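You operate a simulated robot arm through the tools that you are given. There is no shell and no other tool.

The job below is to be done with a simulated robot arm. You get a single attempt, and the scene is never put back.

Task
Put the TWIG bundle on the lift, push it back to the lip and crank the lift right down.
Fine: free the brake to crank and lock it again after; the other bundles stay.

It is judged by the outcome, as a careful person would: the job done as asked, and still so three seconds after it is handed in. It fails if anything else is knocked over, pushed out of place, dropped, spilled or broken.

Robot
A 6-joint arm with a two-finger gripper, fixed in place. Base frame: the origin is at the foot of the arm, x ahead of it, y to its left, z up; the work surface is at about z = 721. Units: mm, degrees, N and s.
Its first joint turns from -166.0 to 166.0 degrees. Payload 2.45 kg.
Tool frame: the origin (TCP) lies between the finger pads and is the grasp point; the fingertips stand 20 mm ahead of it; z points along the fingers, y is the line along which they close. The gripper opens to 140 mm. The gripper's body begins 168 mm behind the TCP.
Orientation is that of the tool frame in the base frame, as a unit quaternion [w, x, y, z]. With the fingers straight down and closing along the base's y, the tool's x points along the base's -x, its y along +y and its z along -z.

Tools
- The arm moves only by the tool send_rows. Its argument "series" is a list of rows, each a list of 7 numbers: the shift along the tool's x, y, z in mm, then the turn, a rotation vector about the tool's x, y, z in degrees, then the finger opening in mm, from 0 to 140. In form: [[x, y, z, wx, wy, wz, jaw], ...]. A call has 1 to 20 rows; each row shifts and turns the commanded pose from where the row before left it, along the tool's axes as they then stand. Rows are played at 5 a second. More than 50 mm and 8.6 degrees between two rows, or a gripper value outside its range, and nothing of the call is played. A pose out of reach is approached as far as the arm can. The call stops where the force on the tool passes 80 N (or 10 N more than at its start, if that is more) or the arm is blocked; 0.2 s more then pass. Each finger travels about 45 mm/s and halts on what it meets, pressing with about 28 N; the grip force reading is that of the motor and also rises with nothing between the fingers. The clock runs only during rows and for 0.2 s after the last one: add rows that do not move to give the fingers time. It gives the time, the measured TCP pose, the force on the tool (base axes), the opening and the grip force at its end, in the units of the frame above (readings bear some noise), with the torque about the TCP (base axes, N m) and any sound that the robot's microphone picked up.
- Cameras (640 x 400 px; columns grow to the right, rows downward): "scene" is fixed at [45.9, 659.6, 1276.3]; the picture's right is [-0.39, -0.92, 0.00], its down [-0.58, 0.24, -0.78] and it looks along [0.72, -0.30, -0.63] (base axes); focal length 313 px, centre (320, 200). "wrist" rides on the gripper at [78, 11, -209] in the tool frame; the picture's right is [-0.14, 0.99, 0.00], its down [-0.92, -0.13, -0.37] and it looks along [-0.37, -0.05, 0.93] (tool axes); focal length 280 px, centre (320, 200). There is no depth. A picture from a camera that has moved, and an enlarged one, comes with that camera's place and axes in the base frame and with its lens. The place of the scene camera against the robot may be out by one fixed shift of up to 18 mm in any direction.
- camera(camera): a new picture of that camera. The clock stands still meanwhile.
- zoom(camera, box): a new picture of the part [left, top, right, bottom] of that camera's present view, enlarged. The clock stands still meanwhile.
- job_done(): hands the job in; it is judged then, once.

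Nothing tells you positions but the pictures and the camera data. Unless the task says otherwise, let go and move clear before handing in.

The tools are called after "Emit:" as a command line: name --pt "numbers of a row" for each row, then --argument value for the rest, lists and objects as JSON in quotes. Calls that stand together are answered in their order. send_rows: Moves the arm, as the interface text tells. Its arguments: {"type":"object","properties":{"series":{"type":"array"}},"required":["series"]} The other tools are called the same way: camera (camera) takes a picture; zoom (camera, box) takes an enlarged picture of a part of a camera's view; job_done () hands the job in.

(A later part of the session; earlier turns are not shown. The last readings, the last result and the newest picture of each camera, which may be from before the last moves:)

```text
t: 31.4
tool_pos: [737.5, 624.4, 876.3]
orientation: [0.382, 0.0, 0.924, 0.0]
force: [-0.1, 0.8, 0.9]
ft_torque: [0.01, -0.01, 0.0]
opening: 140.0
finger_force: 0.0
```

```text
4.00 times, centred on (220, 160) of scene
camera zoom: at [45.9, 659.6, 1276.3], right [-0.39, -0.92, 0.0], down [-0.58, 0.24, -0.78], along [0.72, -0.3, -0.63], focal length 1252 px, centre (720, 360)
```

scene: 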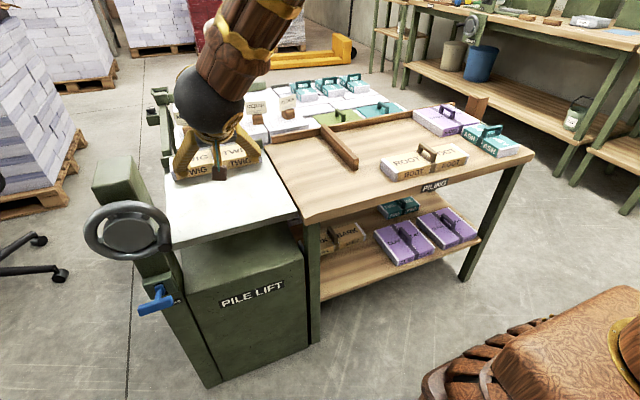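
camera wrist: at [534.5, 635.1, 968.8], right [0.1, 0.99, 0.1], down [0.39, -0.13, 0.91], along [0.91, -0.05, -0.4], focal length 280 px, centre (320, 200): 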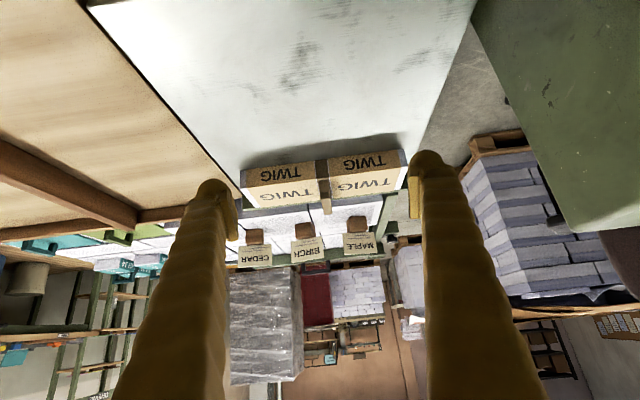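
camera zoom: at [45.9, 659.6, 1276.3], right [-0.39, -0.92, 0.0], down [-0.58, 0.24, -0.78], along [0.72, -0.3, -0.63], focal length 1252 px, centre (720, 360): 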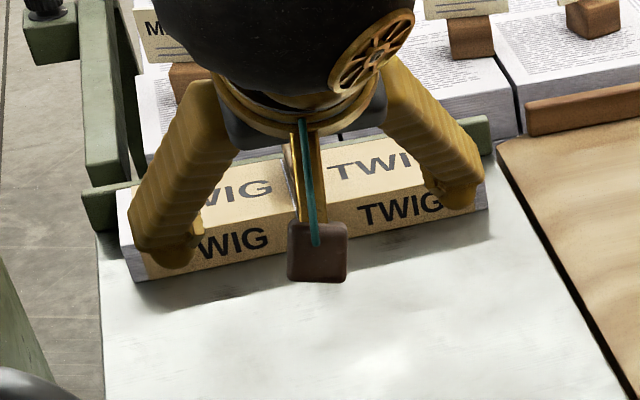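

TWIG is square against the lip. Next come the brake and the crank: I'll back the tool away toward the robot, shift left in front of the post and level the tool to look at the wheel and the brake lever.

Emit:
send_rows --pt "30 0 -30 0 0 0 120" --pt "30 0 -30 0 0 0 100" --pt "30 0 -30 0 0 0 80" --pt "30 0 -30 0 0 0 60" --pt "30 0 -30 0 0 0 60" --pt "30 0 -30 0 0 0 60" --pt "30 0 -30 0 0 0 60" --pt "30 0 -30 0 0 0 60" --pt "0 44 0 0 0 0 60" --pt "0 44 0 0 0 0 60" --pt "0 44 0 0 0 0 60" --pt "0 44 0 0 0 0 60" --pt "0 0 0 0 -7.7 0 60" --pt "0 0 0 0 -7.7 0 60" --pt "0 0 0 0 -7.7 0 60" --pt "0 0 0 0 0 0 60"

Emit:
camera --camera "wrist"

Emit:
camera --camera "scene"

```text
t: 34.8
tool_pos: [397.8, 801.5, 879.3]
orientation: [0.56, 0.0, 0.828, 0.0]
force: [0.3, 0.2, -0.2]
ft_torque: [0.01, -0.01, 0.03]
opening: 60.0
finger_force: 0.0
```

```text
taken
camera wrist: at [174.4, 811.8, 883.9], right [0.05, 0.99, 0.13], down [0.0, -0.13, 0.99], along [1.0, -0.05, -0.01], focal length 280 px, centre (320, 200)
```

wrist: 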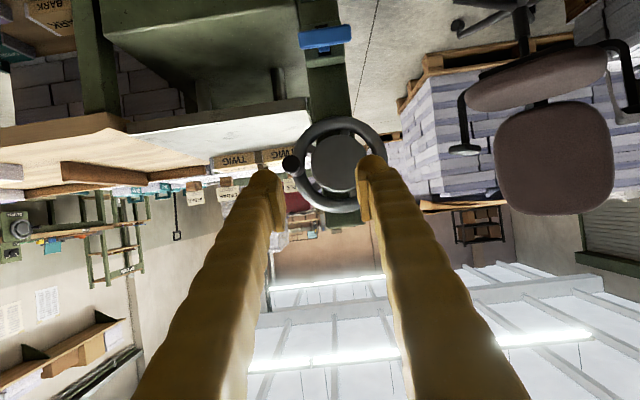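

```text
taken
```

scene: 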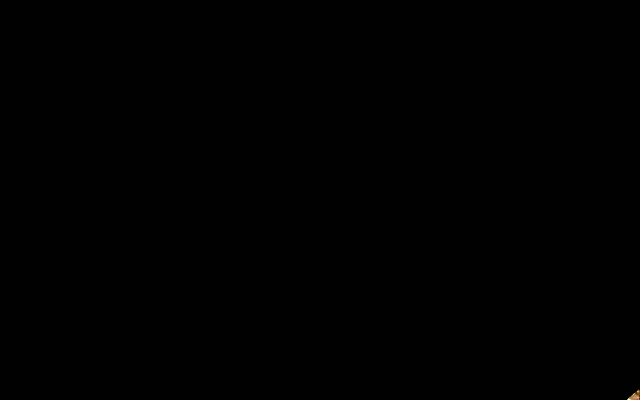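

Emit:
zoom --camera "wrist" --box '[250, 0, 410, 100]'

Emit:
zoom --camera "wrist" --box '[260, 100, 420, 240]'

```text
4.00 times, centred on (330, 50) of wrist
camera zoom: at [174.4, 811.8, 883.9], right [0.05, 0.99, 0.13], down [0.0, -0.13, 0.99], along [1.0, -0.05, -0.01], focal length 1122 px, centre (280, 800)
```

zoom: 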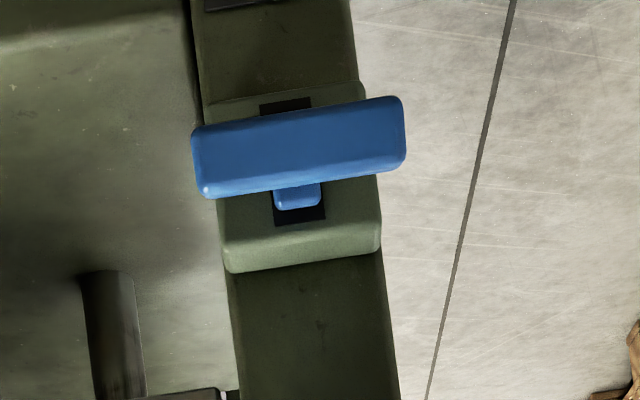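

```text
2.86 times, centred on (340, 170) of wrist
camera zoom: at [174.4, 811.8, 883.9], right [0.05, 0.99, 0.13], down [0.0, -0.13, 0.99], along [1.0, -0.05, -0.01], focal length 801 px, centre (263, 286)
```

zoom: 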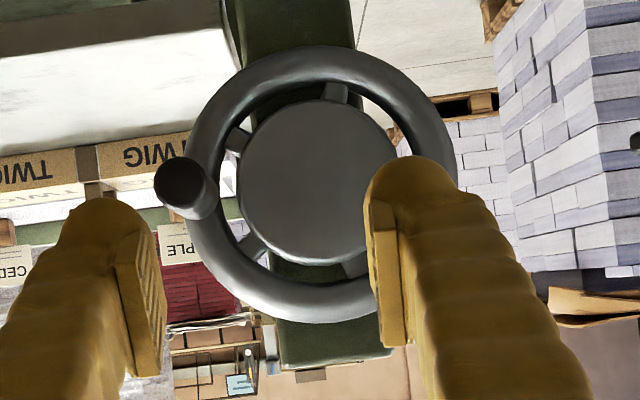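

Measured from two views, the wheel's centre is at about (y 827, z 830) with its knob tip at (533, 763, 832). The blue brake T-bar is at about (539, 827, 673), tilted up out of a vertical slot, so it should swing down to free. I'll level the tool and roll it 90° so the fingers close vertically.

Emit:
send_rows --pt "0 0 0 0 -7.3 0 60" --pt "0 0 0 0 -7.3 0 60" --pt "0 0 0 0 -7.3 0 60" --pt "0 0 0 0 0 8.2 60" --pt "0 0 0 0 0 8.2 60" --pt "0 0 0 0 0 8.2 60" --pt "0 0 0 0 0 8.2 60" --pt "0 0 0 0 0 8.2 60" --pt "0 0 0 0 0 8.2 60" --pt "0 0 0 0 0 8.2 60" --pt "0 0 0 0 0 8.2 60" --pt "0 0 0 0 0 8.2 60" --pt "0 0 0 0 0 8.2 60" --pt "0 0 0 0 0 8.0 60" --pt "0 0 0 0 0 0 60"

Emit:
camera --camera "wrist"

Emit:
camera --camera "scene"

```text
t: 38.0
tool_pos: [400.8, 866.4, 930.1]
orientation: [0.683, 0.164, 0.698, 0.139]
force: [-0.5, -0.8, 0.0]
ft_torque: [-0.04, 0.01, 0.01]
opening: 59.8
finger_force: 0.2
out of reach, approached as far as the arm can: row 5, 6, 7, 8, 9, 10, 11, 12, 13, 14
```

```text
taken
camera wrist: at [191.6, 915.4, 870.6], right [0.04, 0.84, 0.54], down [-0.36, -0.49, 0.79], along [0.93, -0.23, 0.28], focal length 280 px, centre (320, 200)
```

wrist: 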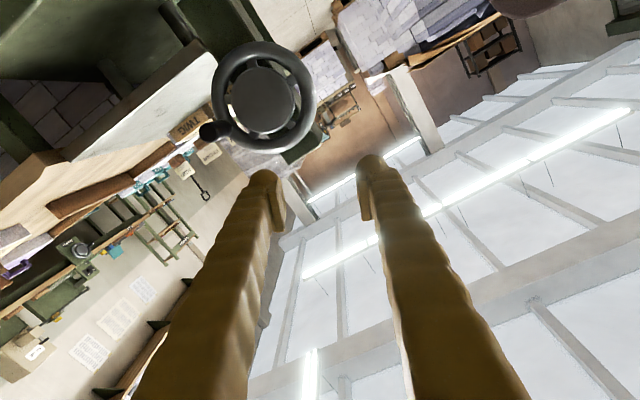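

```text
taken
```

scene: 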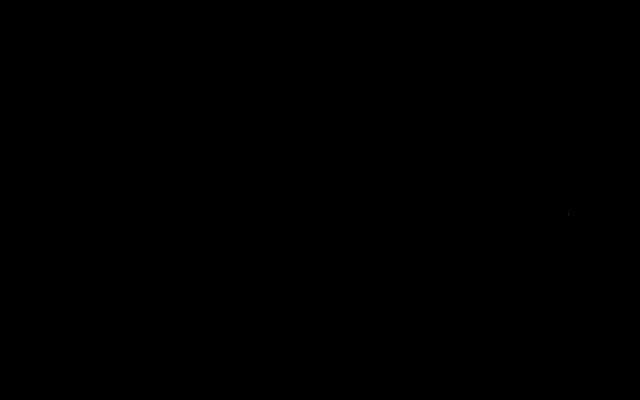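

Rolling that way runs into a joint limit, so the arm only followed part of the way. I'll undo the roll and check that the pose comes back true.

Emit:
send_rows --pt "0 0 0 0 0 -8.0 60" --pt "0 0 0 0 0 -8.2 60" --pt "0 0 0 0 0 -8.2 60" --pt "0 0 0 0 0 -8.2 60" --pt "0 0 0 0 0 -8.2 60" --pt "0 0 0 0 0 -8.2 60" --pt "0 0 0 0 0 -8.2 60" --pt "0 0 0 0 0 -8.2 60" --pt "0 0 0 0 0 -8.2 60" --pt "0 0 0 0 0 -8.2 60" --pt "0 0 0 0 0 -8.2 60" --pt "0 0 0 0 0 0 60"

```text
t: 40.6
tool_pos: [403.7, 866.4, 930.3]
orientation: [0.581, -0.377, 0.61, -0.386]
force: [0.1, -0.3, 0.6]
ft_torque: [0.01, 0.0, 0.03]
opening: 60.0
finger_force: 0.0
```

The tool now points along +x, rolled about -65°, which is reachable. I'll finish the roll to -90° and then check the pose and view.

Emit:
send_rows --pt "0 0 0 0 0 -8.2 60" --pt "0 0 0 0 0 -8.2 60" --pt "0 0 0 0 0 -8.2 60" --pt "0 0 0 0 0 0 60"

Emit:
camera --camera "wrist"

Emit:
camera --camera "scene"

```text
t: 41.6
tool_pos: [402.5, 866.0, 930.9]
orientation: [0.486, -0.498, 0.516, -0.501]
force: [-0.3, -0.1, 0.1]
ft_torque: [0.02, -0.02, -0.01]
opening: 60.1
finger_force: 0.0
```

```text
taken
camera wrist: at [189.8, 794.2, 925.6], right [-0.02, 0.14, -0.99], down [-0.34, 0.93, 0.14], along [0.94, 0.33, 0.03], focal length 280 px, centre (320, 200)
```

wrist: 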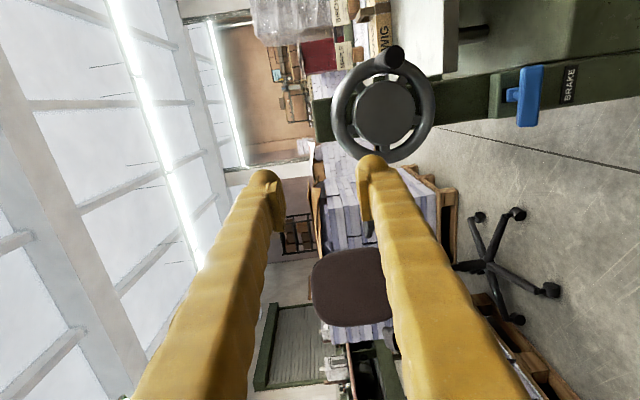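

```text
taken
```

scene: 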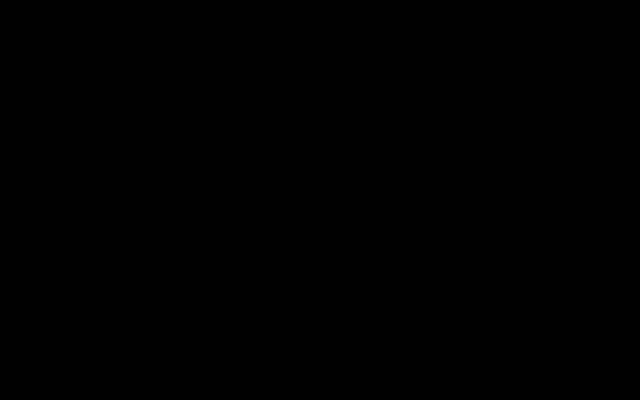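

Emit:
zoom --camera "wrist" --box '[470, 40, 610, 140]'

Emit:
zoom --camera "wrist" --box '[300, 0, 500, 180]'

```text
4.00 times, centred on (540, 90) of wrist
camera zoom: at [189.8, 794.2, 925.6], right [-0.02, 0.14, -0.99], down [-0.34, 0.93, 0.14], along [0.94, 0.33, 0.03], focal length 1122 px, centre (-560, 640)
```

zoom: 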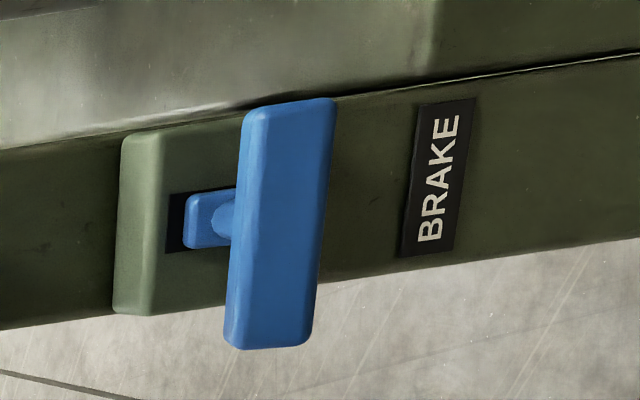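

```text
2.22 times, centred on (400, 90) of wrist
camera zoom: at [189.8, 794.2, 925.6], right [-0.02, 0.14, -0.99], down [-0.34, 0.93, 0.14], along [0.94, 0.33, 0.03], focal length 623 px, centre (142, 444)
```

zoom: 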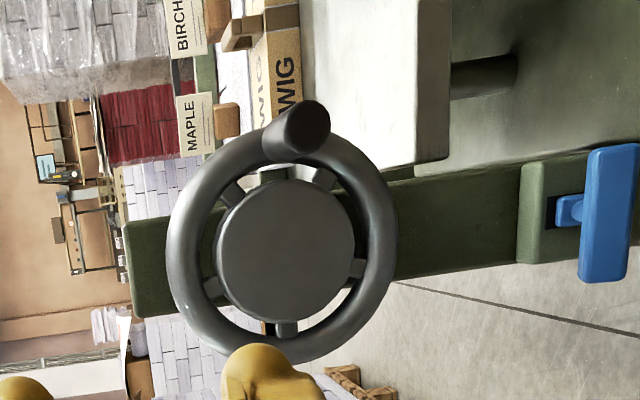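

The brake lever is clear in this view: a T-bar at the top of its slot with a BRAKE label below. I'll trim the tool's direction to straight +x and move down in front of the brake.

Emit:
send_rows --pt "0 0 0 1.65 -1.9 0 60" --pt "6.5 43 0 0 0 0 60" --pt "6.5 43 0 0 0 0 60" --pt "6.5 43 0 0 0 0 60" --pt "6.5 43 0 0 0 0 60" --pt "6.5 43 0 0 0 0 60" --pt "6.5 43 0 0 0 0 60" --pt "0 0 20 0 0 0 60" --pt "0 0 30 0 0 0 60" --pt "0 0 0 0 0 0 60"

Emit:
camera --camera "wrist"

Emit:
camera --camera "scene"

```text
t: 43.8
tool_pos: [452.2, 828.3, 672.1]
orientation: [0.502, -0.499, 0.5, -0.499]
force: [0.2, -0.5, 1.0]
ft_torque: [-0.03, -0.04, 0.03]
opening: 60.0
finger_force: 0.2
```

```text
taken
camera wrist: at [243.3, 749.0, 661.6], right [0.0, 0.14, -0.99], down [-0.37, 0.92, 0.13], along [0.93, 0.37, 0.05], focal length 280 px, centre (320, 200)
```

wrist: 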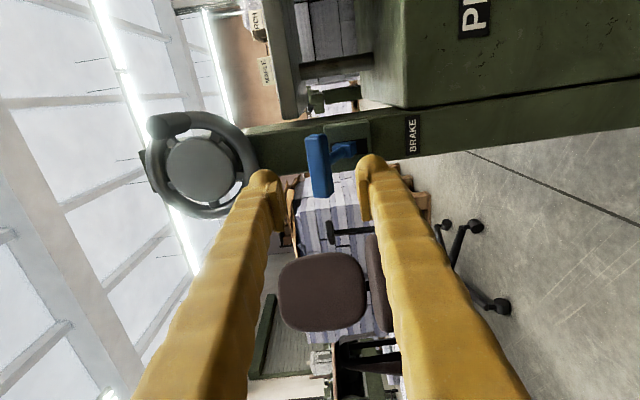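

```text
taken
```

scene: 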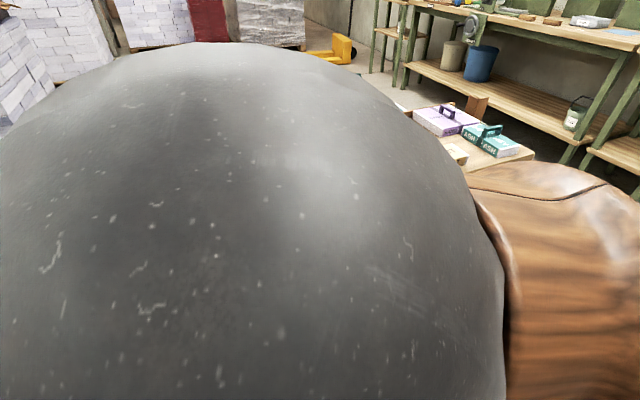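

Emit:
zoom --camera "wrist" --box '[250, 90, 430, 220]'

```text
3.08 times, centred on (340, 155) of wrist
camera zoom: at [243.3, 749.0, 661.6], right [0.0, 0.14, -0.99], down [-0.37, 0.92, 0.13], along [0.93, 0.37, 0.05], focal length 863 px, centre (258, 338)
```

zoom: 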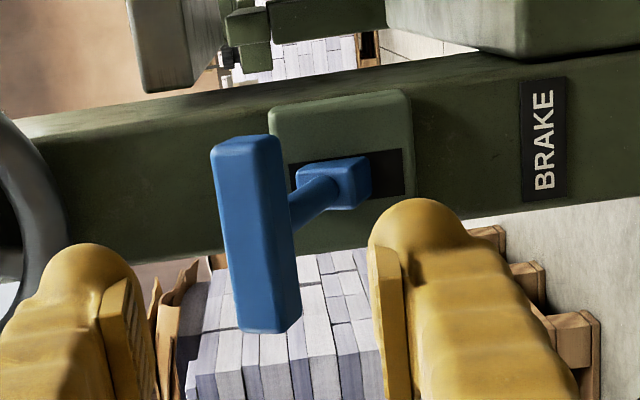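

The T-bar lies centred between the upper and lower fingers. I'll move forward so the fingers straddle it.

Emit:
send_rows --pt "0 0 25 0 0 0 60" --pt "0 0 25 0 0 0 60" --pt "0 0 20 0 0 0 60" --pt "0 0 8 0 0 0 60" --pt "0 0 0 0 0 0 60"

Emit:
zoom --camera "wrist" --box '[230, 100, 430, 225]'

```text
t: 45.0
tool_pos: [529.9, 829.4, 672.4]
orientation: [0.501, -0.499, 0.5, -0.499]
force: [-0.4, 0.2, 0.3]
ft_torque: [-0.01, -0.02, 0.02]
opening: 59.8
finger_force: 0.1
```

```text
3.20 times, centred on (330, 162) of wrist
camera zoom: at [320.1, 750.2, 661.6], right [0.0, 0.14, -0.99], down [-0.37, 0.92, 0.13], along [0.93, 0.37, 0.05], focal length 897 px, centre (288, 320)
```

zoom: 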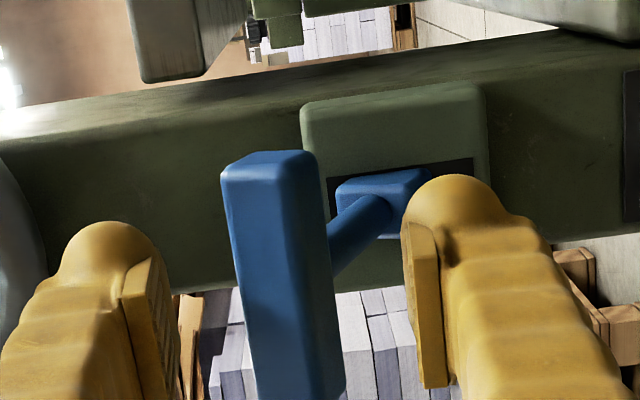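

The fingers straddle the bar. I'll press it down gently with the upper finger, watching the force.

Emit:
send_rows --pt "0 5 0 0 0 0 60" --pt "0 5 0 0 0 0 60" --pt "0 5 0 0 0 0 60" --pt "0 4 0 0 0 0 60" --pt "0 4 0 0 0 0 60" --pt "0 4 0 0 0 0 60" --pt "0 0 0 0 0 0 60"

Emit:
zoom --camera "wrist" --box '[230, 100, 430, 225]'

```text
t: 46.6
tool_pos: [530.6, 828.0, 646.7]
orientation: [0.502, -0.499, 0.5, -0.499]
force: [-0.1, -0.1, 0.2]
ft_torque: [-0.02, -0.02, 0.01]
opening: 59.7
finger_force: 0.0
```

```text
3.20 times, centred on (330, 162) of wrist
camera zoom: at [321.2, 749.4, 634.7], right [0.0, 0.14, -0.99], down [-0.37, 0.92, 0.13], along [0.93, 0.37, 0.05], focal length 897 px, centre (288, 320)
```

zoom: 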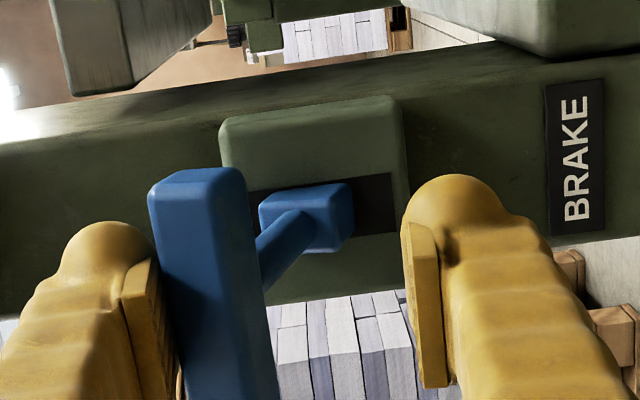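

The upper finger is just about at the bar, and the slot has room below the lever. I'll keep pressing down.

Emit:
send_rows --pt "0 4 0 0 0 0 60" --pt "0 4 0 0 0 0 60" --pt "0 4 0 0 0 0 60" --pt "0 4 0 0 0 0 60" --pt "0 4 0 0 0 0 60" --pt "0 0 0 0 0 0 60"

Emit:
zoom --camera "wrist" --box '[230, 100, 430, 225]'

```text
t: 48.0
tool_pos: [530.3, 829.5, 625.9]
orientation: [0.501, -0.499, 0.499, -0.5]
force: [-0.1, 0.4, 0.7]
ft_torque: [-0.02, -0.03, -0.01]
opening: 60.0
finger_force: 0.1
```

```text
3.20 times, centred on (330, 162) of wrist
camera zoom: at [321.0, 749.8, 614.6], right [0.0, 0.14, -0.99], down [-0.37, 0.92, 0.13], along [0.93, 0.37, 0.05], focal length 897 px, centre (288, 320)
```

zoom: 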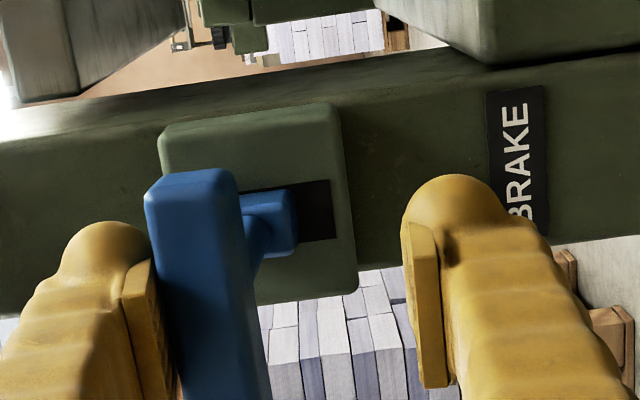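

The lever is swinging down easily. I'll continue until it stops.

Emit:
send_rows --pt "0 5 0 0 0 0 60" --pt "0 5 0 0 0 0 60" --pt "0 5 0 0 0 0 60" --pt "0 5 0 0 0 0 60" --pt "0 5 0 0 0 0 60" --pt "0 0 0 0 0 0 60"

Emit:
zoom --camera "wrist" --box '[230, 100, 430, 225]'

```text
t: 49.4
tool_pos: [529.8, 829.5, 600.9]
orientation: [0.502, -0.499, 0.5, -0.5]
force: [0.4, -0.1, -0.1]
ft_torque: [0.0, 0.03, 0.01]
opening: 59.8
finger_force: 0.0
```

```text
3.20 times, centred on (330, 162) of wrist
camera zoom: at [321.0, 749.8, 589.3], right [0.0, 0.14, -0.99], down [-0.37, 0.92, 0.13], along [0.93, 0.37, 0.05], focal length 897 px, centre (288, 320)
```

zoom: 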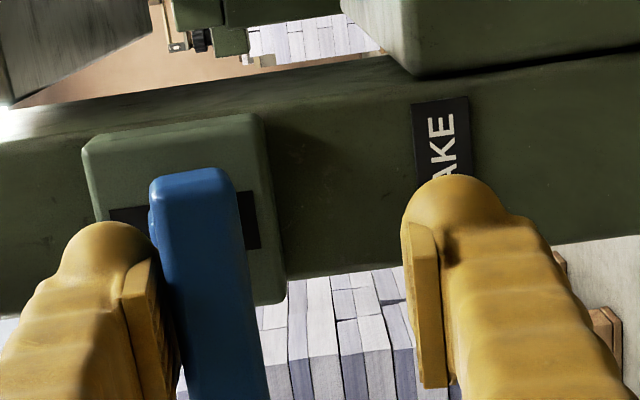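

Emit:
send_rows --pt "0 4 0 0 0 0 60" --pt "0 4 0 0 0 0 60" --pt "0 4 0 0 0 0 60" --pt "0 4 0 0 0 0 60" --pt "0 4 0 0 0 0 60" --pt "0 0 0 0 0 0 60"

Emit:
zoom --camera "wrist" --box '[230, 100, 430, 225]'

```text
t: 50.8
tool_pos: [529.7, 826.9, 580.4]
orientation: [0.502, -0.499, 0.5, -0.499]
force: [-0.4, 0.4, 0.2]
ft_torque: [-0.02, 0.0, 0.02]
opening: 60.3
finger_force: 0.0
```

```text
3.20 times, centred on (330, 162) of wrist
camera zoom: at [321.1, 749.2, 568.5], right [0.0, 0.14, -0.99], down [-0.37, 0.92, 0.13], along [0.93, 0.37, 0.05], focal length 897 px, centre (288, 320)
```

zoom: 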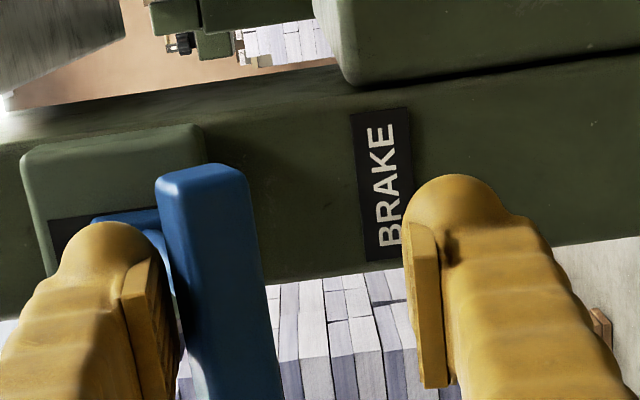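

Emit:
send_rows --pt "0 3 0 0 0 0 60" --pt "0 3 0 0 0 0 60" --pt "0 3 0 0 0 0 60" --pt "0 3 0 0 0 0 60" --pt "0 0 0 0 0 0 60"

Emit:
zoom --camera "wrist" --box '[230, 100, 430, 225]'

```text
t: 52.0
tool_pos: [531.8, 828.1, 570.2]
orientation: [0.502, -0.497, 0.501, -0.5]
force: [0.7, -6.6, 26.8]
ft_torque: [0.23, -0.24, -0.15]
opening: 78.2
finger_force: 13.5
```

```text
3.20 times, centred on (330, 162) of wrist
camera zoom: at [321.8, 750.2, 558.1], right [0.0, 0.14, -0.99], down [-0.37, 0.92, 0.13], along [0.93, 0.37, 0.05], focal length 897 px, centre (288, 320)
```

zoom: 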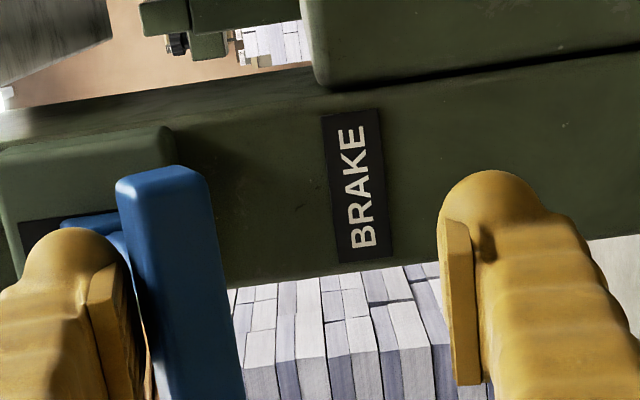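

The lever met its lower stop with a firm 27 N reaction. I'll ease up 8 mm, so neither finger loads it, and retract.

Emit:
send_rows --pt "0 -5 0 0 0 0 60" --pt "0 -4 0 0 0 0 60" --pt "0 0 -20 0 0 0 60" --pt "0 0 -40 0 0 0 60" --pt "0 0 -40 0 0 0 60" --pt "0 0 0 0 0 0 60"

Emit:
camera --camera "wrist"

Emit:
zoom --camera "wrist" --box '[200, 80, 440, 230]'

```text
t: 53.4
tool_pos: [428.7, 826.8, 579.5]
orientation: [0.502, -0.499, 0.5, -0.499]
force: [-1.1, 0.1, -0.4]
ft_torque: [-0.01, 0.02, -0.01]
opening: 60.0
finger_force: 0.1
```

```text
taken
camera wrist: at [219.7, 748.6, 568.0], right [0.0, 0.14, -0.99], down [-0.37, 0.92, 0.13], along [0.93, 0.37, 0.05], focal length 280 px, centre (320, 200)
```

wrist: 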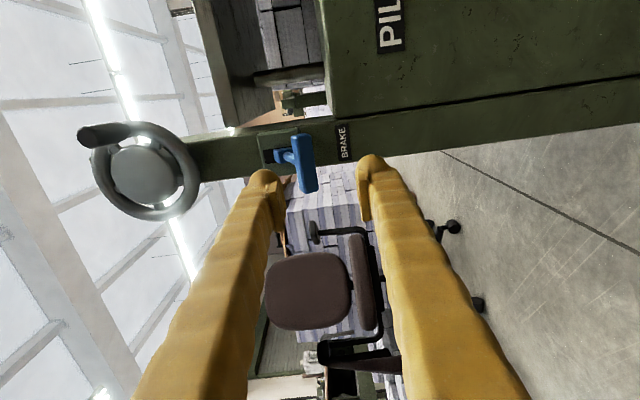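

```text
2.67 times, centred on (320, 155) of wrist
camera zoom: at [219.7, 748.6, 568.0], right [0.0, 0.14, -0.99], down [-0.37, 0.92, 0.13], along [0.93, 0.37, 0.05], focal length 748 px, centre (320, 320)
```

zoom: 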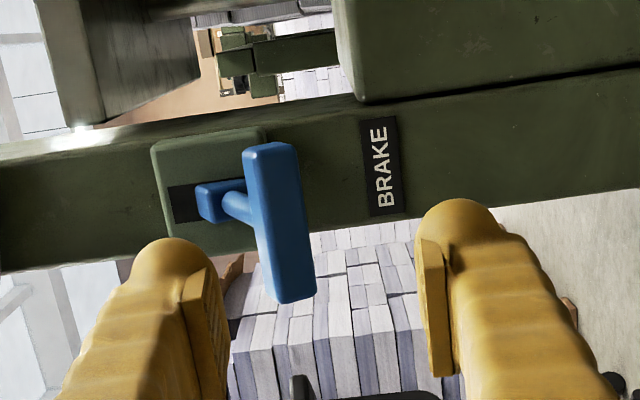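

The lever stays down, so the brake should be free. Next I'll go up to the wheel knob at (y 763, z 832).

Emit:
send_rows --pt "10.6 -42.1 0 0 0 0 60" --pt "10.6 -42.1 0 0 0 0 60" --pt "10.6 -42.1 0 0 0 0 60" --pt "10.6 -42.1 0 0 0 0 60" --pt "10.6 -42.1 0 0 0 0 60" --pt "10.6 -42.1 0 0 0 0 60" --pt "0 0 0 0 0 0 60"

Emit:
camera --camera "wrist"

Emit:
zoom --camera "wrist" --box '[220, 80, 430, 230]'

Emit:
camera --camera "scene"

```text
t: 55.0
tool_pos: [430.5, 765.7, 833.6]
orientation: [0.503, -0.499, 0.5, -0.499]
force: [-0.2, -0.1, 0.6]
ft_torque: [-0.03, -0.04, 0.01]
opening: 60.2
finger_force: 0.0
```

```text
taken
camera wrist: at [221.2, 686.5, 821.0], right [0.0, 0.14, -0.99], down [-0.37, 0.92, 0.13], along [0.93, 0.37, 0.05], focal length 280 px, centre (320, 200)
```

wrist: 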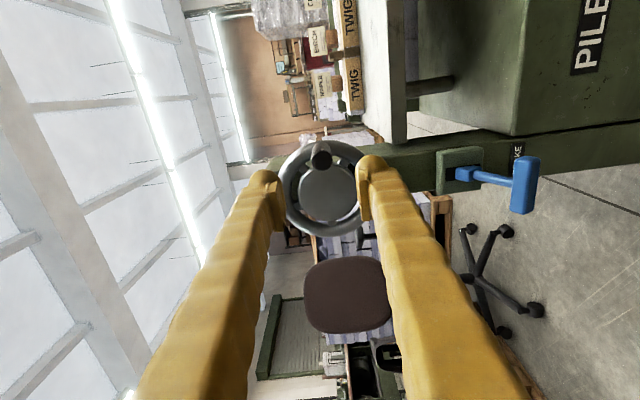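

```text
2.67 times, centred on (325, 155) of wrist
camera zoom: at [221.2, 686.5, 821.0], right [0.0, 0.14, -0.99], down [-0.37, 0.92, 0.13], along [0.93, 0.37, 0.05], focal length 748 px, centre (307, 320)
```

zoom: 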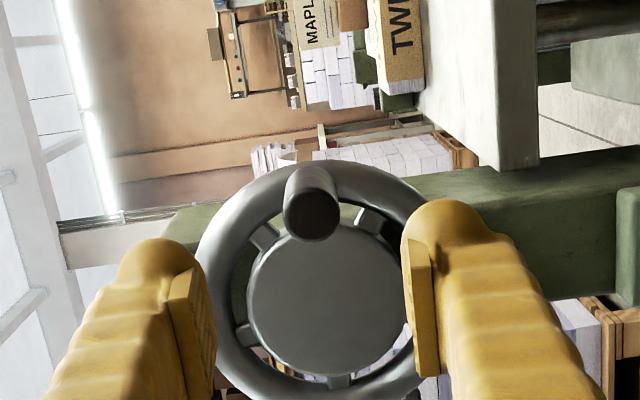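

```text
taken
```

scene: 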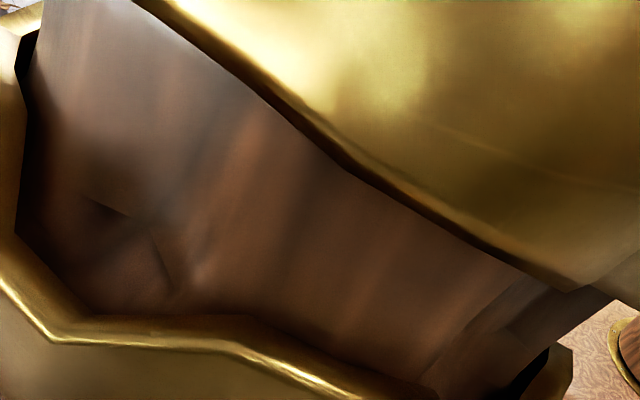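

The knob tip is at about (533, 764, 830). I'll align and advance so the fingers straddle it, staying short of the rim.

Emit:
send_rows --pt "1.5 3.5 20 0 0 0 60" --pt "0 0 40 0 0 0 60" --pt "0 0 35 0 0 0 60" --pt "0 0 27 0 0 0 60" --pt "0 0 0 0 0 0 60"

Emit:
camera --camera "wrist"

Emit:
zoom --camera "wrist" --box '[220, 100, 430, 250]'

```text
t: 56.2
tool_pos: [554.4, 764.1, 827.2]
orientation: [0.502, -0.499, 0.5, -0.499]
force: [-0.3, -0.6, 0.5]
ft_torque: [-0.01, 0.0, 0.0]
opening: 60.2
finger_force: 0.0
```

```text
taken
camera wrist: at [343.6, 684.9, 816.3], right [0.0, 0.14, -0.99], down [-0.37, 0.92, 0.13], along [0.93, 0.37, 0.05], focal length 280 px, centre (320, 200)
```

wrist: 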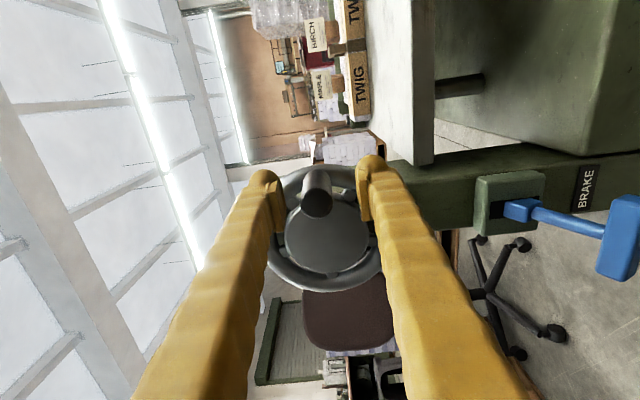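

```text
2.67 times, centred on (325, 175) of wrist
camera zoom: at [343.6, 684.9, 816.3], right [0.0, 0.14, -0.99], down [-0.37, 0.92, 0.13], along [0.93, 0.37, 0.05], focal length 748 px, centre (307, 267)
```

zoom: 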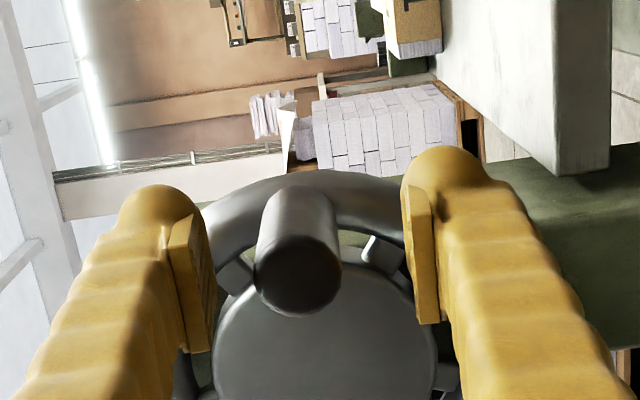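

The knob is centred between the fingers. I'll close on it.

Emit:
send_rows --pt "2 0 0 0 0 0 45" --pt "0 0 0 0 0 0 30" --pt "0 0 0 0 0 0 15" --pt "0 0 0 0 0 0 0" --pt "0 0 0 0 0 0 0" --pt "0 0 0 0 0 0 0"

Emit:
camera --camera "wrist"

Emit:
zoom --camera "wrist" --box '[340, 0, 640, 190]'

```text
t: 57.6
tool_pos: [554.0, 760.9, 829.8]
orientation: [0.502, -0.497, 0.501, -0.5]
force: [5.5, -4.1, 43.6]
ft_torque: [0.1, -0.43, -0.2]
opening: 23.7
finger_force: 45.2
```

```text
taken
camera wrist: at [343.8, 682.5, 817.5], right [0.0, 0.14, -0.99], down [-0.37, 0.92, 0.13], along [0.93, 0.37, 0.06], focal length 280 px, centre (320, 200)
```

wrist: 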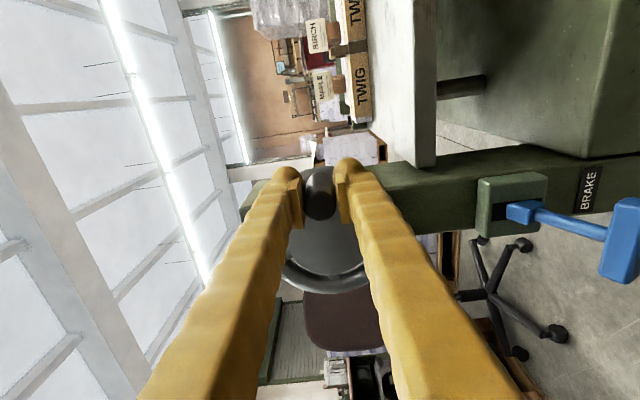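

```text
2.11 times, centred on (490, 95) of wrist
camera zoom: at [343.8, 682.5, 817.5], right [0.0, 0.14, -0.99], down [-0.37, 0.92, 0.13], along [0.93, 0.37, 0.06], focal length 590 px, centre (-38, 421)
```

zoom: 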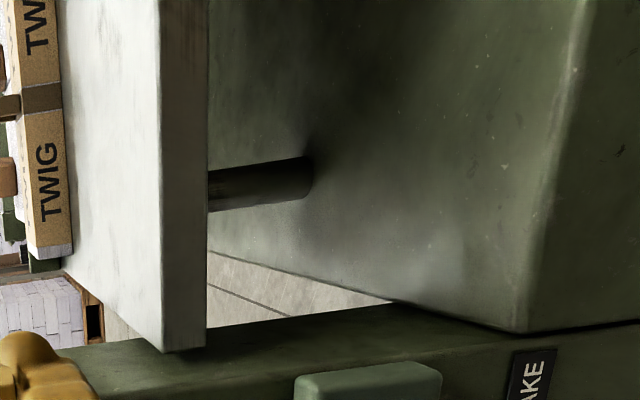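

Gripped at 23.7 mm. The tool presses down about 43 N because the knob centre sits some 3 mm higher than commanded, and the wheel did not turn that way. I'll relieve that and try gently upward.

Emit:
send_rows --pt "0 -1.5 0 0 0 0 0" --pt "0 -1.5 0 0 0 0 0" --pt "0 0 0 0 0 0 0"

Emit:
send_rows --pt "0 -2 0 0 0 0 0" --pt "0 -2 0 0 0 0 0" --pt "0 0 0 0 0 0 0"

```text
t: 58.4
tool_pos: [552.4, 761.3, 829.1]
orientation: [0.502, -0.5, 0.501, -0.498]
force: [32.5, 12.9, 27.8]
ft_torque: [-0.02, -0.14, 0.06]
opening: 23.5
finger_force: 44.7
```

```text
t: 59.2
tool_pos: [552.5, 759.7, 832.6]
orientation: [0.501, -0.501, 0.5, -0.498]
force: [6.8, 11.5, -10.1]
ft_torque: [-0.24, 0.09, 0.34]
opening: 23.7
finger_force: 44.9
```

Emit:
send_rows --pt "-0.2 -4 0 0 0 0 0" --pt "-0.6 -4 0 0 0 0 0" --pt "-1 -4 0 0 0 0 0" --pt "0 0 0 0 0 0 0"

Emit:
zoom --camera "wrist" --box '[220, 100, 430, 250]'

Emit:
zoom --camera "wrist" --box '[340, 0, 640, 190]'

```text
t: 60.2
tool_pos: [551.5, 761.8, 846.3]
orientation: [0.501, -0.5, 0.5, -0.499]
force: [-10.0, -12.1, -9.7]
ft_torque: [-0.39, 0.12, -0.08]
opening: 23.4
finger_force: 45.1
```

```text
2.67 times, centred on (325, 175) of wrist
camera zoom: at [342.6, 683.1, 834.4], right [0.0, 0.14, -0.99], down [-0.37, 0.92, 0.13], along [0.93, 0.37, 0.05], focal length 748 px, centre (307, 267)
```

zoom: 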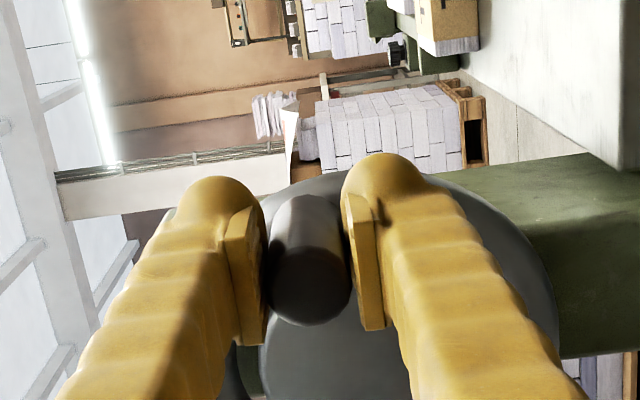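

```text
2.11 times, centred on (490, 95) of wrist
camera zoom: at [342.6, 683.1, 834.4], right [0.0, 0.14, -0.99], down [-0.37, 0.92, 0.13], along [0.93, 0.37, 0.05], focal length 590 px, centre (-38, 421)
```

zoom: 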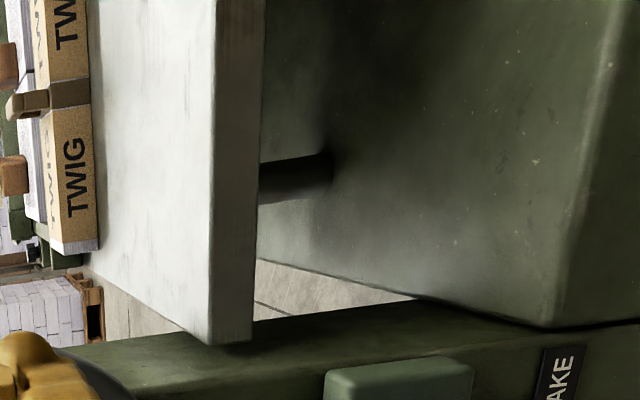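

The wheel turns when the knob goes up on its right side, and the platform has already dropped about 12–14 mm relative to the body, so that is the lowering direction. I'll keep cranking along the circle in small steps.

Emit:
send_rows --pt "-0.6 -6.5 0 0 0 0 0" --pt "-2.2 -5.36 0 0 0 0 0" --pt "-2.7 -5.15 0 0 0 0 0" --pt "-3.1 -4.89 0 0 0 0 0" --pt "0 0 0 0 0 0 0"

Emit:
camera --camera "wrist"

```text
t: 61.4
tool_pos: [552.2, 772.9, 868.0]
orientation: [0.501, -0.498, 0.501, -0.5]
force: [14.0, 2.2, -10.5]
ft_torque: [-0.26, 0.09, -0.21]
opening: 23.6
finger_force: 45.2
```

```text
taken
camera wrist: at [343.5, 692.7, 856.8], right [0.0, 0.14, -0.99], down [-0.37, 0.92, 0.13], along [0.93, 0.37, 0.05], focal length 280 px, centre (320, 200)
```

wrist: 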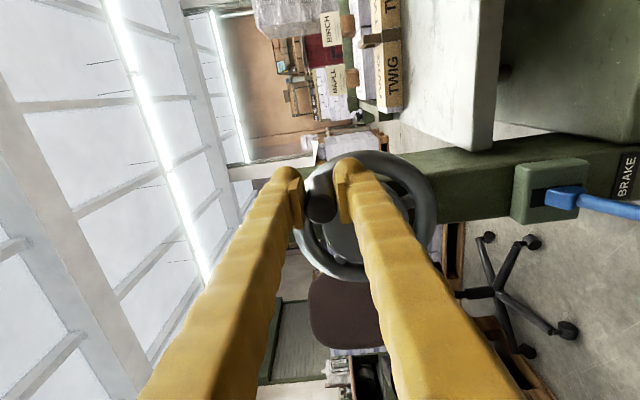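

The measured position matches the circle and the platform is down about 28 mm after 35°. I'll continue cranking.

Emit:
send_rows --pt "-3.53 -4.61 0 0 0 0 0" --pt "-3.92 -4.27 0 0 0 0 0" --pt "-4.27 -3.92 0 0 0 0 0" --pt "-4.61 -3.53 0 0 0 0 0" --pt "-4.89 -3.12 0 0 0 0 0" --pt "-5.15 -2.68 0 0 0 0 0" --pt "0 0 0 0 0 0 0"

Emit:
camera --camera "wrist"

Emit:
camera --camera "scene"

```text
t: 63.0
tool_pos: [553.1, 797.7, 890.4]
orientation: [0.501, -0.499, 0.501, -0.499]
force: [7.1, -5.1, -20.8]
ft_torque: [-0.57, 0.23, -0.45]
opening: 23.3
finger_force: 44.7
```

```text
taken
camera wrist: at [342.6, 718.3, 878.2], right [0.0, 0.14, -0.99], down [-0.37, 0.92, 0.13], along [0.93, 0.37, 0.05], focal length 280 px, centre (320, 200)
```

wrist: 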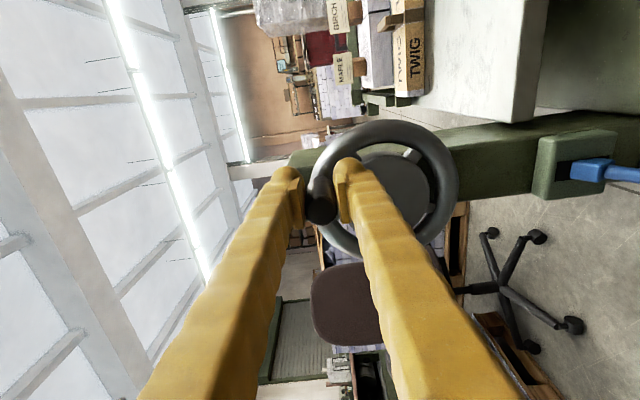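

```text
taken
```

scene: 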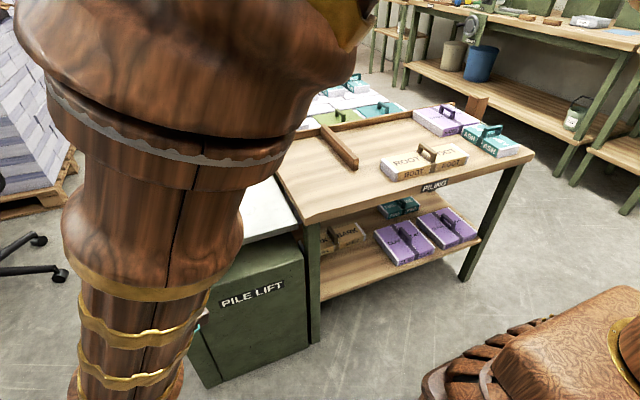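

Emit:
zoom --camera "wrist" --box '[400, 0, 640, 150]'

Emit:
zoom --camera "scene" --box '[200, 170, 360, 320]'

```text
2.67 times, centred on (520, 75) of wrist
camera zoom: at [342.6, 718.3, 878.2], right [0.0, 0.14, -0.99], down [-0.37, 0.92, 0.13], along [0.93, 0.37, 0.05], focal length 748 px, centre (-213, 533)
```

zoom: 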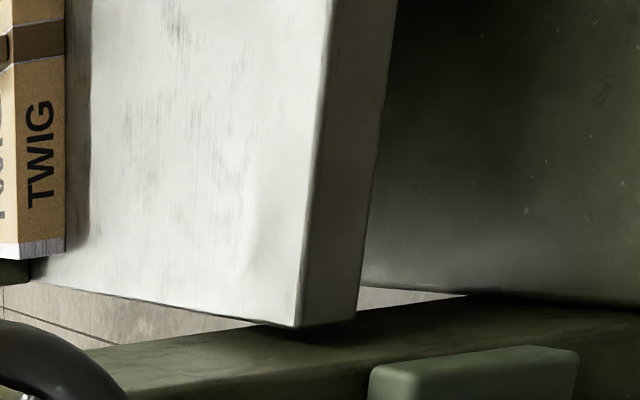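

```text
2.67 times, centred on (280, 245) of scene
camera zoom: at [45.9, 659.6, 1276.3], right [-0.39, -0.92, 0.0], down [-0.58, 0.24, -0.78], along [0.72, -0.3, -0.63], focal length 835 px, centre (427, 80)
```

zoom: 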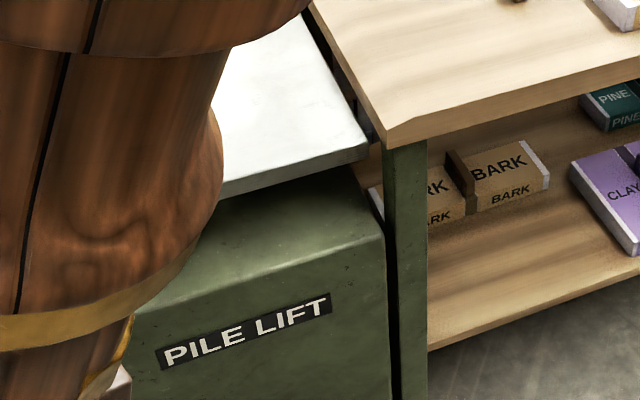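

There is still a gap between platform and body, so I continue round the circle, trimming it about 1 mm lower.

Emit:
send_rows --pt "-5.36 -1.62 0 0 0 0 0" --pt "-5.53 -1.34 0 0 0 0 0" --pt "-5.66 -1.26 0 0 0 0 0" --pt "-5.75 -0.76 0 0 0 0 0" --pt "-5.8 -0.25 0 0 0 0 0" --pt "0 0 0 0 0 0 0"

Emit:
camera --camera "wrist"

Emit:
zoom --camera "scene" --box '[200, 120, 360, 270]'

```text
t: 64.4
tool_pos: [551.4, 825.0, 894.3]
orientation: [0.5, -0.499, 0.501, -0.5]
force: [7.2, -9.6, -31.7]
ft_torque: [-0.37, 0.3, -0.42]
opening: 23.5
finger_force: 45.2
```

```text
taken
camera wrist: at [342.2, 746.3, 883.0], right [0.0, 0.14, -0.99], down [-0.37, 0.92, 0.13], along [0.93, 0.37, 0.05], focal length 280 px, centre (320, 200)
```

wrist: 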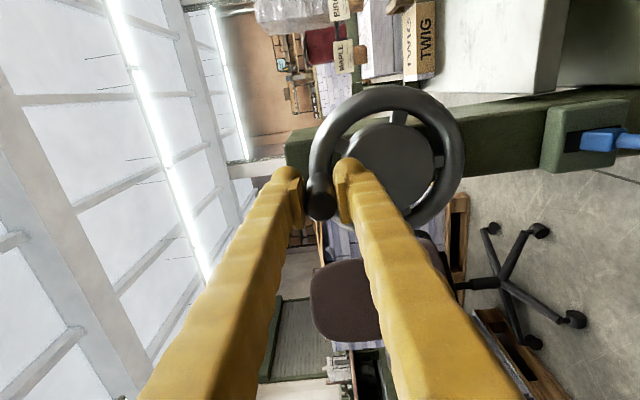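

```text
2.67 times, centred on (280, 195) of scene
camera zoom: at [45.9, 659.6, 1276.3], right [-0.39, -0.92, 0.0], down [-0.58, 0.24, -0.78], along [0.72, -0.3, -0.63], focal length 835 px, centre (427, 213)
```

zoom: 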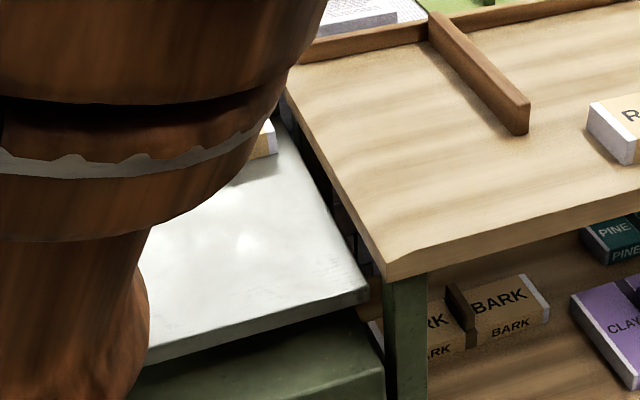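

Still lowering smoothly. I'll continue over the top of the circle with a slightly refitted centre.

Emit:
send_rows --pt "-4.7 1.95 0 0 0 0 0" --pt "-5.64 0.74 0 0 0 0 0" --pt "-5.56 1.24 0 0 0 0 0" --pt "-5.43 1.71 0 0 0 0 0" --pt "-5.27 2.18 0 0 0 0 0" --pt "0 0 0 0 0 0 0"

Emit:
camera --camera "wrist"

Emit:
zoom --camera "scene" --box '[200, 120, 360, 270]'

```text
t: 65.8
tool_pos: [553.0, 851.8, 888.7]
orientation: [0.502, -0.499, 0.501, -0.499]
force: [-26.6, -3.3, -0.2]
ft_torque: [-0.06, 0.04, -0.33]
opening: 23.3
finger_force: 45.2
```

```text
taken
camera wrist: at [343.3, 773.9, 877.2], right [0.0, 0.14, -0.99], down [-0.37, 0.92, 0.13], along [0.93, 0.37, 0.05], focal length 280 px, centre (320, 200)
```

wrist: 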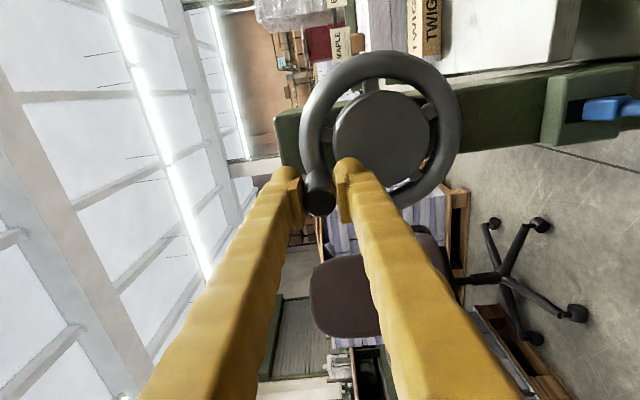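

```text
2.67 times, centred on (280, 195) of scene
camera zoom: at [45.9, 659.6, 1276.3], right [-0.39, -0.92, 0.0], down [-0.58, 0.24, -0.78], along [0.72, -0.3, -0.63], focal length 835 px, centre (427, 213)
```

zoom: 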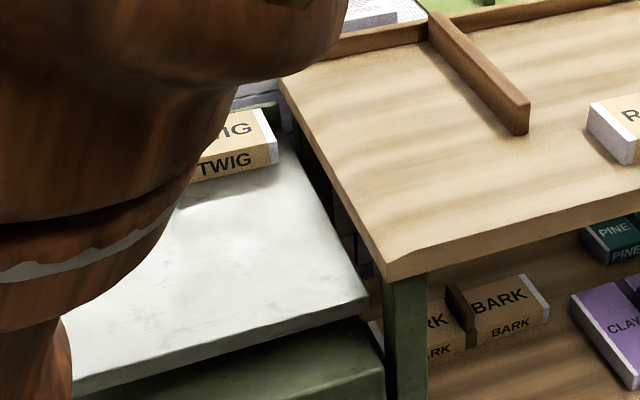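

The lip and bundle ride down with the platform, now about 75 mm lower. I'll continue.

Emit:
send_rows --pt "-5.05 2.63 0 0 0 0 0" --pt "-4.8 3.06 0 0 0 0 0" --pt "-4.52 3.47 0 0 0 0 0" --pt "-4.2 3.85 0 0 0 0 0" --pt "-3.85 4.2 0 0 0 0 0" --pt "0 0 0 0 0 0 0"

Emit:
camera --camera "wrist"

Emit:
zoom --camera "scene" --box '[200, 120, 360, 270]'

```text
t: 67.2
tool_pos: [552.0, 873.9, 871.9]
orientation: [0.503, -0.498, 0.5, -0.5]
force: [8.9, 38.5, 46.9]
ft_torque: [-0.36, -0.44, 0.38]
opening: 24.1
finger_force: 45.0
```

```text
taken
camera wrist: at [343.2, 796.5, 860.4], right [0.0, 0.14, -0.99], down [-0.37, 0.92, 0.13], along [0.93, 0.37, 0.06], focal length 280 px, centre (320, 200)
```

wrist: 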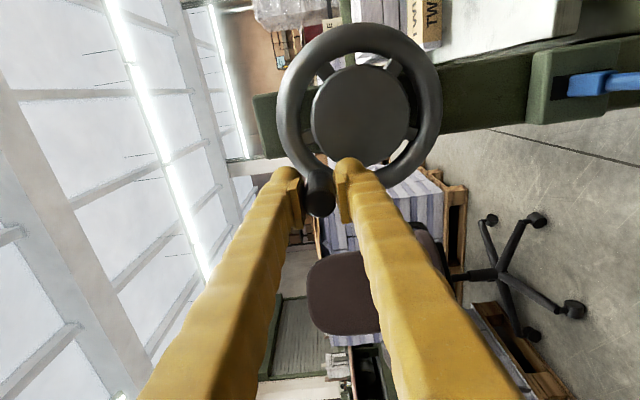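

```text
2.67 times, centred on (280, 195) of scene
camera zoom: at [45.9, 659.6, 1276.3], right [-0.39, -0.92, 0.0], down [-0.58, 0.24, -0.78], along [0.72, -0.3, -0.63], focal length 835 px, centre (427, 213)
```

zoom: 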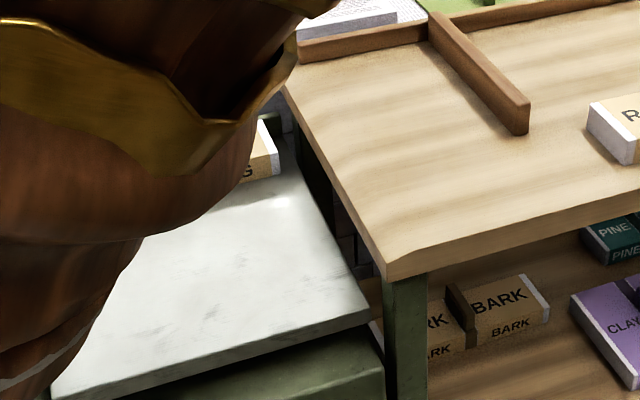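

Emit:
send_rows --pt "0 0 0 0 0 0 0" --pt "0 0 0 0 0 0 0" --pt "0 0 0 0 0 0 0"

Emit:
zoom --camera "wrist" --box '[220, 20, 460, 240]'

```text
t: 68.0
tool_pos: [551.6, 874.8, 872.6]
orientation: [0.502, -0.5, 0.499, -0.499]
force: [2.7, 40.1, 47.8]
ft_torque: [-0.37, -0.5, 0.4]
opening: 23.7
finger_force: 44.9
```

```text
1.82 times, centred on (340, 130) of wrist
camera zoom: at [343.0, 796.1, 859.9], right [0.0, 0.14, -0.99], down [-0.37, 0.92, 0.13], along [0.93, 0.37, 0.05], focal length 510 px, centre (284, 327)
```

zoom: 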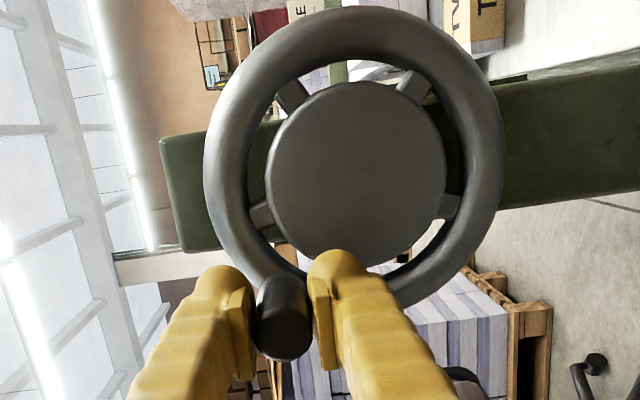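

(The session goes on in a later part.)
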